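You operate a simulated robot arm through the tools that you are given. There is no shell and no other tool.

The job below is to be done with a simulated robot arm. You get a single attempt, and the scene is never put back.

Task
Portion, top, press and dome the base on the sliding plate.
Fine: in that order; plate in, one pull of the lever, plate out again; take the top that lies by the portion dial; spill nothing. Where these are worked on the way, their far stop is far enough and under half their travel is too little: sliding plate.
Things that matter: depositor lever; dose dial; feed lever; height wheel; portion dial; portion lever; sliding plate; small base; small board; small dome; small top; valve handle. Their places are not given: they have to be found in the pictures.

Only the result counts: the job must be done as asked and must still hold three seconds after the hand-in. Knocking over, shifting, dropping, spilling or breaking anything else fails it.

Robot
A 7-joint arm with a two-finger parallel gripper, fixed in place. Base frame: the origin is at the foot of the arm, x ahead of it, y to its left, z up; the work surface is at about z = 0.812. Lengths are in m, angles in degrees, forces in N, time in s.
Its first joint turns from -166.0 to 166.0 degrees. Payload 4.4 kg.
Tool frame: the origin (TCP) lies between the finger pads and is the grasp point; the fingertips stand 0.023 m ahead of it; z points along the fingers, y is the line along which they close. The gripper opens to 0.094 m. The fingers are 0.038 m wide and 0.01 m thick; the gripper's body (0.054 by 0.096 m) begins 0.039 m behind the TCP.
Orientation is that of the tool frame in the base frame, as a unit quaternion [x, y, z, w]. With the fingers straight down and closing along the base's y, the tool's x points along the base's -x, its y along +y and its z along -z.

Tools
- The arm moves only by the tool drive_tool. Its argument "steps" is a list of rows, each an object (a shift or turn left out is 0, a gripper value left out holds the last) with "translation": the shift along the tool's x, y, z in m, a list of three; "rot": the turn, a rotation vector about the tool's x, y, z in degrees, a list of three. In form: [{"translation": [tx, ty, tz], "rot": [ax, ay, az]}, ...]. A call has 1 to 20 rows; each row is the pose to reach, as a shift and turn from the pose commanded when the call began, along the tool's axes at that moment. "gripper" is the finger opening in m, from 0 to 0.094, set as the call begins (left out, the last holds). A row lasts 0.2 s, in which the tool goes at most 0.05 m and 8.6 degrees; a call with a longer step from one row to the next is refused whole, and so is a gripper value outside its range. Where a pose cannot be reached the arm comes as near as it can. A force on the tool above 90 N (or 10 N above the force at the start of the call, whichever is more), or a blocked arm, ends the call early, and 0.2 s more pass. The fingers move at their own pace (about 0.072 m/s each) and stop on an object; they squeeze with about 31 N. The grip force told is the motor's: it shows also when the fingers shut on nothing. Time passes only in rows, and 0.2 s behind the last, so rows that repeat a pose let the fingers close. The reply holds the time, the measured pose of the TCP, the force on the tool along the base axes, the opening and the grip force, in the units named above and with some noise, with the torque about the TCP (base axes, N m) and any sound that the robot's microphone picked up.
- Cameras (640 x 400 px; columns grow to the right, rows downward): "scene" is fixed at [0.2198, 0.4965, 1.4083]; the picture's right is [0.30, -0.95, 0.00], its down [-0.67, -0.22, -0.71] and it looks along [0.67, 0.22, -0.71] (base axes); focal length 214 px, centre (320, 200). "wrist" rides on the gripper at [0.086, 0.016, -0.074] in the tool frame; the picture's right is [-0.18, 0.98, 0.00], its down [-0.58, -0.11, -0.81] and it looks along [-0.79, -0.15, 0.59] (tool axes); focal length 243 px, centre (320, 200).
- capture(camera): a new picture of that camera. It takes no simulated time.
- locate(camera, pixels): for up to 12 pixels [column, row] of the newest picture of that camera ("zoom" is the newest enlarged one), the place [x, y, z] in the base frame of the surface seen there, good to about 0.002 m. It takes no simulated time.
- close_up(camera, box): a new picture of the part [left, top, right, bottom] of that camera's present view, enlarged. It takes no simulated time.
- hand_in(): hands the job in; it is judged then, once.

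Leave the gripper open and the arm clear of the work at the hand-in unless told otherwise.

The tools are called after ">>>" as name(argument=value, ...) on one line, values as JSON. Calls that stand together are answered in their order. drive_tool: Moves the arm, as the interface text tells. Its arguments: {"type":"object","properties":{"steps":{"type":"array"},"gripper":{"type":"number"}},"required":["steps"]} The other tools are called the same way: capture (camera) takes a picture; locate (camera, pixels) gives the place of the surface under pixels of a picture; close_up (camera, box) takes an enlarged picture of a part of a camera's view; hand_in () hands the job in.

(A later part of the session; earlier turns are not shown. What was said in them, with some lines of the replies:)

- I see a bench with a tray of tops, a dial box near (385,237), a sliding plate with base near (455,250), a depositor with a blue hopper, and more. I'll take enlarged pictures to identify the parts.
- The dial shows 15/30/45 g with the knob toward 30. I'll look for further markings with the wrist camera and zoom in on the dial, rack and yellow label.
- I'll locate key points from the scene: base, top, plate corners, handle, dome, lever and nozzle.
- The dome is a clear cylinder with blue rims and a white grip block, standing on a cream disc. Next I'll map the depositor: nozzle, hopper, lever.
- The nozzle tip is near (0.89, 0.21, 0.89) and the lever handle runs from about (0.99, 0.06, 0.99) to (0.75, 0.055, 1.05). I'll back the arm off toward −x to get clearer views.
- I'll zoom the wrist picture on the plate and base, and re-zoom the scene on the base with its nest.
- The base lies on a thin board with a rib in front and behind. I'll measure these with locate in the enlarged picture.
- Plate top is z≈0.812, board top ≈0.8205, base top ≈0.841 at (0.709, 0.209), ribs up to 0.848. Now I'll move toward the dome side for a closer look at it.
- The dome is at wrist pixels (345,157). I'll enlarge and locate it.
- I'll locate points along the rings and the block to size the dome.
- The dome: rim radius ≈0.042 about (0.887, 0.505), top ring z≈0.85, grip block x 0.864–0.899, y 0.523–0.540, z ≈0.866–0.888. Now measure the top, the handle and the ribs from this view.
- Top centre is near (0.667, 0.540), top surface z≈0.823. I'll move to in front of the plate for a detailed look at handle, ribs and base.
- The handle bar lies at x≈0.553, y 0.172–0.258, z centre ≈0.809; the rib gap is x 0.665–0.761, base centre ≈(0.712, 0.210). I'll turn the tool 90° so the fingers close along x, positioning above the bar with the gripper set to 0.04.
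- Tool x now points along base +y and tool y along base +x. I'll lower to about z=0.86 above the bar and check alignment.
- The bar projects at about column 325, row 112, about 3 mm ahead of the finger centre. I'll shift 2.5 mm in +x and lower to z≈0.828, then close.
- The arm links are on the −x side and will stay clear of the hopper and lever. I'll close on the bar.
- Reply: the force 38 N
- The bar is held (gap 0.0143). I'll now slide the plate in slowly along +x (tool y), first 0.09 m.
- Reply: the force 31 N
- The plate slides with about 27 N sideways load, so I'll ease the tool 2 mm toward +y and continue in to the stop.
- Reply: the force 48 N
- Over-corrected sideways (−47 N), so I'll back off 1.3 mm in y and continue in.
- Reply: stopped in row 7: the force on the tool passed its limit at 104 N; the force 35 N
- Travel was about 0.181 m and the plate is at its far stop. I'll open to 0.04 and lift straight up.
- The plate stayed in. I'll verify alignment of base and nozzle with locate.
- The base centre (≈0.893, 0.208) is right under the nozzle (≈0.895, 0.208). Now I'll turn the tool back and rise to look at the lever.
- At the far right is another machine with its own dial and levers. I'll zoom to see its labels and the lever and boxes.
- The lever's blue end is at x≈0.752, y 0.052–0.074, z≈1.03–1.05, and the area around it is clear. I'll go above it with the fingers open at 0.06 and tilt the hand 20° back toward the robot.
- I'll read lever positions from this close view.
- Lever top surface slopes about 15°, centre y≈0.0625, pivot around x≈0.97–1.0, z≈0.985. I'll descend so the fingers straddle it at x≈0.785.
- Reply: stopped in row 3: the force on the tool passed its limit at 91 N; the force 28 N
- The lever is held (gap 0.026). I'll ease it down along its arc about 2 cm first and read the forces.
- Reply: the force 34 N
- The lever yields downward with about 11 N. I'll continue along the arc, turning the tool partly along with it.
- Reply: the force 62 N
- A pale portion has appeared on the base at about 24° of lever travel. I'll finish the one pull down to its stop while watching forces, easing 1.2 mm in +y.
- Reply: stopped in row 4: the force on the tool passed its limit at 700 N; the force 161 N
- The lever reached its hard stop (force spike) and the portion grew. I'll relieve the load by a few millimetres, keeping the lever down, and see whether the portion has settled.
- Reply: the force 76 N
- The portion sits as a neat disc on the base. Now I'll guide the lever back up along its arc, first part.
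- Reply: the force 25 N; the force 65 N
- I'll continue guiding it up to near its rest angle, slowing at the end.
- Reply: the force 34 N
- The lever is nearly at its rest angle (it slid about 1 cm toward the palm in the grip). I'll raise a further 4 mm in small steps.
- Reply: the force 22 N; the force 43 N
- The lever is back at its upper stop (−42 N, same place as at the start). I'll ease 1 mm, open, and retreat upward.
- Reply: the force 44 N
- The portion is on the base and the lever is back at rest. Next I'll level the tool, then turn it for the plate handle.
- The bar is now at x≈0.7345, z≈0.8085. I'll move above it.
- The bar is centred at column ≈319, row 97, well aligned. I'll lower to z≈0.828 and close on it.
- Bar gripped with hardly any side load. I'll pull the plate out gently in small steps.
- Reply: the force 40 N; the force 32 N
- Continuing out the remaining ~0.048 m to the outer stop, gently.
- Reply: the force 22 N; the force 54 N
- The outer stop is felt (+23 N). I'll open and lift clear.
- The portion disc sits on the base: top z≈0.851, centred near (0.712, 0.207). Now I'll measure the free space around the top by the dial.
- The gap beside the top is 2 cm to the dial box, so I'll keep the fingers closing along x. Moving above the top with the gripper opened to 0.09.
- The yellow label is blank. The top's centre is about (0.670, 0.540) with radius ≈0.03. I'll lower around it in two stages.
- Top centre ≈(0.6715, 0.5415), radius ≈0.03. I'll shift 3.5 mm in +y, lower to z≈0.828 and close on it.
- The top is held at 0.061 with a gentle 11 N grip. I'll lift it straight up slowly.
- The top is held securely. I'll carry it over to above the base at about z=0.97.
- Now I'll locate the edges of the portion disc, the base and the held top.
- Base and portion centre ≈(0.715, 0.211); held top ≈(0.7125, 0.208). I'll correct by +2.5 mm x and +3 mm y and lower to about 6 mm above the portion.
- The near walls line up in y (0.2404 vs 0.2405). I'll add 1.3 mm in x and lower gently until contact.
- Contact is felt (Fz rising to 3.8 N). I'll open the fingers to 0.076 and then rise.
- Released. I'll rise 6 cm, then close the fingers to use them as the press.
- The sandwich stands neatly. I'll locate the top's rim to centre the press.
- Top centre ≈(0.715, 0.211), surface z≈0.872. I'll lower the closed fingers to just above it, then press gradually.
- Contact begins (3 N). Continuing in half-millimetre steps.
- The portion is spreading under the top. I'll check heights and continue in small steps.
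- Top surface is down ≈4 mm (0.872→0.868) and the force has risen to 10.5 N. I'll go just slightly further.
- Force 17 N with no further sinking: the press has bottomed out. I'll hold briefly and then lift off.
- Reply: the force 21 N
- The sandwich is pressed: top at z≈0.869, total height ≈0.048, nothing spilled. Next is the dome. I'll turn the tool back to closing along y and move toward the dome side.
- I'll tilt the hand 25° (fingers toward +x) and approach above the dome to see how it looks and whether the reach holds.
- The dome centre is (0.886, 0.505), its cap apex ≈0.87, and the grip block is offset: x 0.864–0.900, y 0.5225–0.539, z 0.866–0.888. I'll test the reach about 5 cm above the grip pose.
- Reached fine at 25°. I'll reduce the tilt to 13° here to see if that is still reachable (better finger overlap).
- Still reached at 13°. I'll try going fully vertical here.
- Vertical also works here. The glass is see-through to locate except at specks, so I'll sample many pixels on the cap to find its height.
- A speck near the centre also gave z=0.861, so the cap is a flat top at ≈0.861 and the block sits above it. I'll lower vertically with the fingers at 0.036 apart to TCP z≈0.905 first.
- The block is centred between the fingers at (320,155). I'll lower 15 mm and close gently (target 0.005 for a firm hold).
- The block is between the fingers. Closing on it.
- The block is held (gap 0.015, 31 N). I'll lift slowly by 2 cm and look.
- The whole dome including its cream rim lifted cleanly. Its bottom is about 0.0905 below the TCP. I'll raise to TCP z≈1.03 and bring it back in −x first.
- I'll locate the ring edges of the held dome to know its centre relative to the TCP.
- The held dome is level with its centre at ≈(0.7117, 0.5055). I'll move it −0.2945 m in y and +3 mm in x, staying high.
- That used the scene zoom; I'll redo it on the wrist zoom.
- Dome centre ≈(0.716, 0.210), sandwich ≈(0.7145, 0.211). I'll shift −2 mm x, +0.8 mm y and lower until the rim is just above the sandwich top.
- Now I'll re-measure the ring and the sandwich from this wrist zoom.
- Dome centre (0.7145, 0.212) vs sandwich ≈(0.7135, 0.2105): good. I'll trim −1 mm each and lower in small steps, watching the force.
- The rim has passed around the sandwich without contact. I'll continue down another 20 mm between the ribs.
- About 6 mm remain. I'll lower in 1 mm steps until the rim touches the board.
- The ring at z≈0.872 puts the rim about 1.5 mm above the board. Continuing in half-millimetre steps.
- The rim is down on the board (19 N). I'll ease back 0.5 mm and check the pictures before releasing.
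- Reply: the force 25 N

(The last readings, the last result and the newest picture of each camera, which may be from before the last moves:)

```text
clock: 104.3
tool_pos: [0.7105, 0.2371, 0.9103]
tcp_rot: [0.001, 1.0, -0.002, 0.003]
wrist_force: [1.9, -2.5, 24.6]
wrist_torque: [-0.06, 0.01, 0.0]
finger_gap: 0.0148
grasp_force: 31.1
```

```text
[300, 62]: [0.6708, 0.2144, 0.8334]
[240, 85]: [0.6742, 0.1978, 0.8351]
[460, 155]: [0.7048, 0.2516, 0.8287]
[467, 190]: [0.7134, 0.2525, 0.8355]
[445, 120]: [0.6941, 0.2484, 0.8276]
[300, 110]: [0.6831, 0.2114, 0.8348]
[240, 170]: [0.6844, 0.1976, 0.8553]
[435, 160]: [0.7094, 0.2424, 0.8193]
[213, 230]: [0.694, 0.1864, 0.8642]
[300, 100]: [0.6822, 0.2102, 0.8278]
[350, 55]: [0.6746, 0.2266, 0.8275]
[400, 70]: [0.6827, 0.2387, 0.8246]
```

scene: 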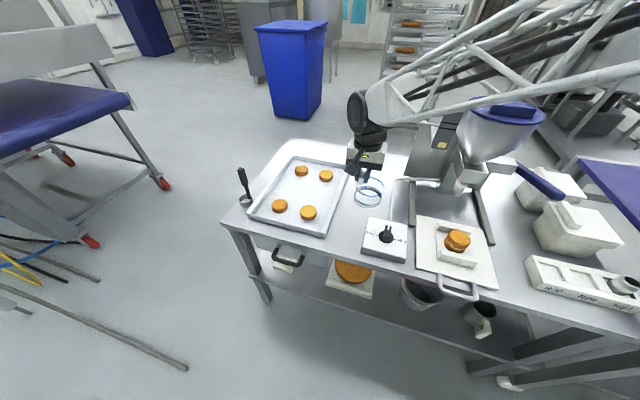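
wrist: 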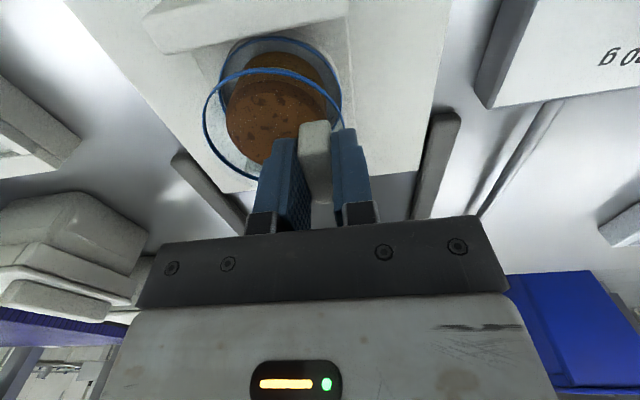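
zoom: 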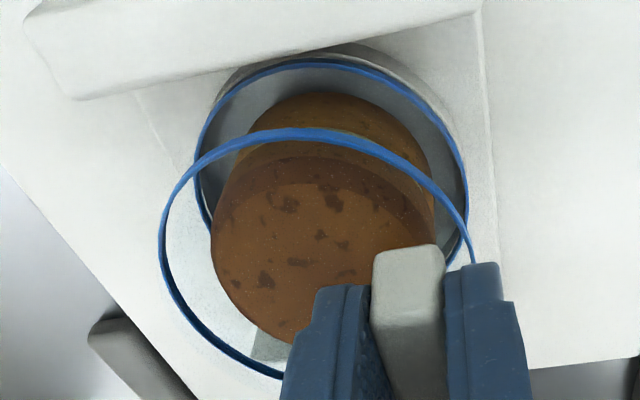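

The dome stands centred at ≈(0.7135, 0.2115), over the sandwich and between the ribs. I'll ease off another 0.6 mm, then open the fingers.

>>> drive_tool(steps=[{"translation": [0, 0, -0.0006]}, {"translation": [0, 0, -0.0006]}])

>>> drive_tool(steps=[{"translation": [0, 0, 0]}, {"translation": [0, 0, 0]}], gripper=0.036)

>>> close_up(camera="scene", box=[430, 210, 490, 260])

>>> capture(camera="wrist")

```text
clock: 104.9
tool_pos: [0.7098, 0.2372, 0.9108]
tcp_rot: [0.001, 1.0, -0.002, 0.002]
wrist_force: [0.7, -1.5, 23.2]
wrist_torque: [0.01, -0.01, -0.01]
finger_gap: 0.015
grasp_force: 31.3
```

```text
clock: 105.5
tool_pos: [0.7096, 0.237, 0.9096]
tcp_rot: [0.001, 1.0, -0.002, 0.001]
wrist_force: [-0.4, -0.4, 0.2]
wrist_torque: [-0.03, 0.0, -0.01]
finger_gap: 0.0359
grasp_force: 0.0
```

```text
8.00 times, centred on (460, 235) of scene
```

zoom: 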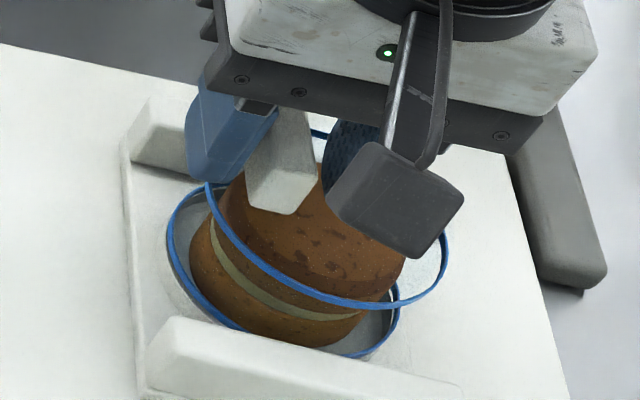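

```text
taken
```

wrist: 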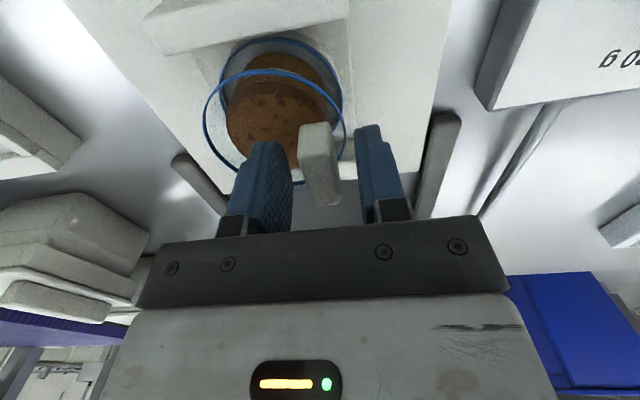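

The dome stays put. I'll rise straight up slowly, then back away from the bench.

>>> drive_tool(steps=[{"translation": [0, 0, -0.005]}, {"translation": [0, 0, -0.015]}, {"translation": [0, 0, -0.03]}, {"translation": [0, 0, -0.06]}, {"translation": [0, 0, -0.1]}, {"translation": [0.03, 0, -0.14]}, {"translation": [0.07, 0, -0.17]}, {"translation": [0.11, 0, -0.2]}, {"translation": [0.15, 0, -0.23]}, {"translation": [0.19, 0, -0.25]}, {"translation": [0.23, 0, -0.26]}, {"translation": [0.27, 0, -0.27]}])

>>> capture(camera="scene")

>>> close_up(camera="scene", box=[405, 190, 505, 300])

>>> capture(camera="wrist")

```text
clock: 108.1
tool_pos: [0.438, 0.2374, 1.1804]
tcp_rot: [0.001, 1.0, -0.002, 0.001]
wrist_force: [0.2, 0.2, -0.2]
wrist_torque: [0.02, 0.01, 0.02]
finger_gap: 0.0363
grasp_force: 0.0
```

```text
taken
```

scene: 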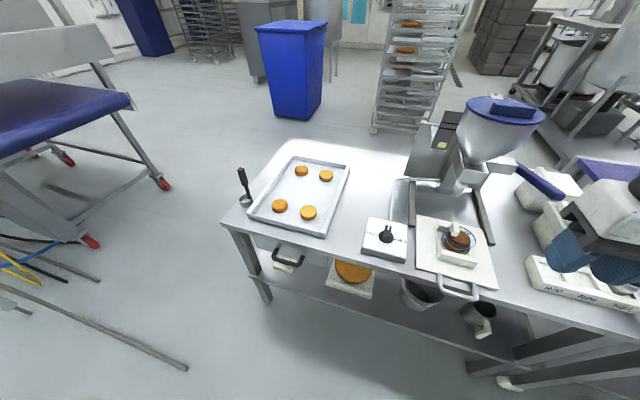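

```text
3.64 times, centred on (455, 245) of scene
```

zoom: 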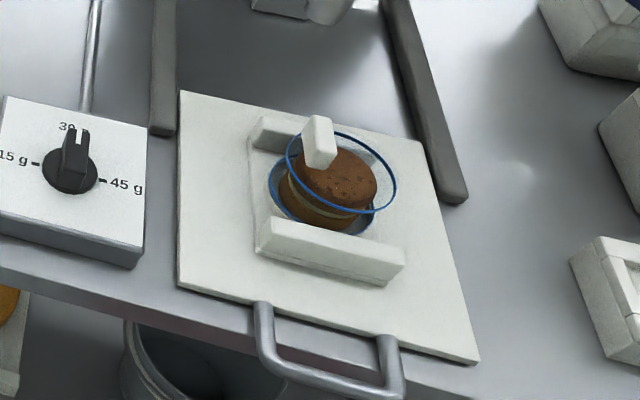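

```text
taken
```

wrist: 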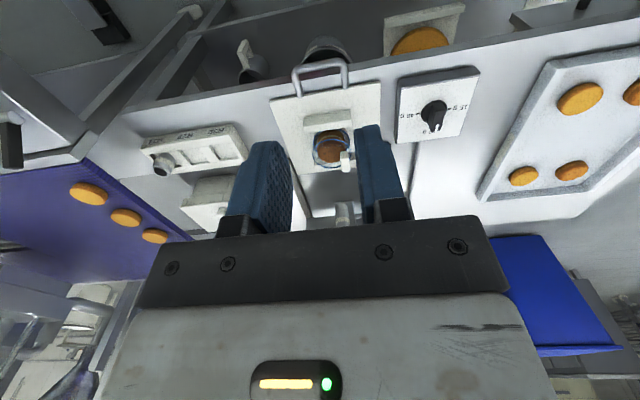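

Everything is in place: sandwich under the dome, plate out, lever up. I'll open the gripper fully, wait a moment, and recheck the dome and plate position.

>>> drive_tool(steps=[{"translation": [0.02, 0, -0.02]}, {"translation": [0.04, 0, -0.04]}, {"translation": [0.04, 0, -0.04]}, {"translation": [0.04, 0, -0.04]}, {"translation": [0.04, 0, -0.04]}], gripper=0.094)

>>> close_up(camera="scene", box=[430, 205, 490, 265])

>>> locate(camera="scene", pixels=[[443, 291], [476, 298], [418, 217], [560, 193], [540, 180]])

```text
clock: 109.3
tool_pos: [0.4004, 0.2362, 1.2198]
tcp_rot: [0.0, 1.0, -0.002, 0.001]
wrist_force: [0.5, 0.4, 0.6]
wrist_torque: [0.02, -0.01, -0.02]
finger_gap: 0.0941
grasp_force: 0.0
```

```text
6.67 times, centred on (460, 235) of scene
```

zoom: 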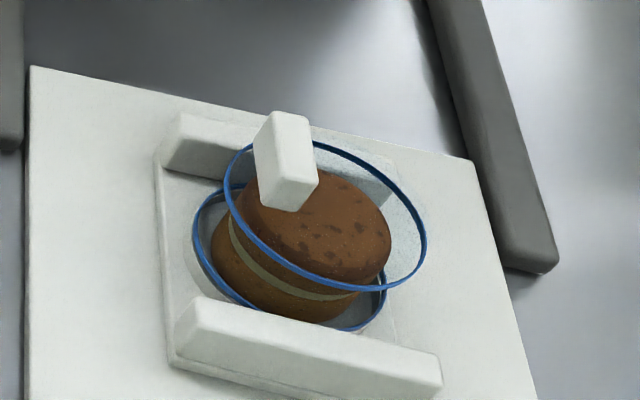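

```text
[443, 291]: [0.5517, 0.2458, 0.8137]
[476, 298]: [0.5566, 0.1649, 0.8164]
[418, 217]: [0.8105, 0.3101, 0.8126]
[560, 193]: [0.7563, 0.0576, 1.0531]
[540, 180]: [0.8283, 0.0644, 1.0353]
```

The plate is back at its starting place (handle at x≈0.552), and the lever is at its rest position. The pressed sandwich stands under the dome, nothing was spilled, the gripper is open and the arm is clear. Handing in.

>>> hand_in()

```text
The job is handed in.
```

I've handed the job in. The base on the sliding plate has been portioned, topped, pressed and domed, in that order.

- **Portion:** I pushed the plate in to its far stop, pulled the depositor lever once, and pulled the plate back out to its outer stop. The dial stayed at 30 g, since no weight was given. The lever hit its lower stop hard, with a brief spike of about 700 N. It went back to its rest position and I saw no damage.
- **Top:** I took the speckled top that lay by the portion dial and set it centred on the portion.
- **Press:** I pressed it with the closed fingers up to about 20 N. The top sank about 4 mm, then stopped, and the filling stayed between the two halves.
- **Dome:** The small dome stands on the board between the two ribs, centred over the sandwich to within about 2 mm.

In the last pictures I saw no spills, nothing else moved out of place, and the plate and lever were back where they started. The gripper is open and the arm is clear of the bench. The hand-in only confirmed receipt, so I don't know how the job was judged.
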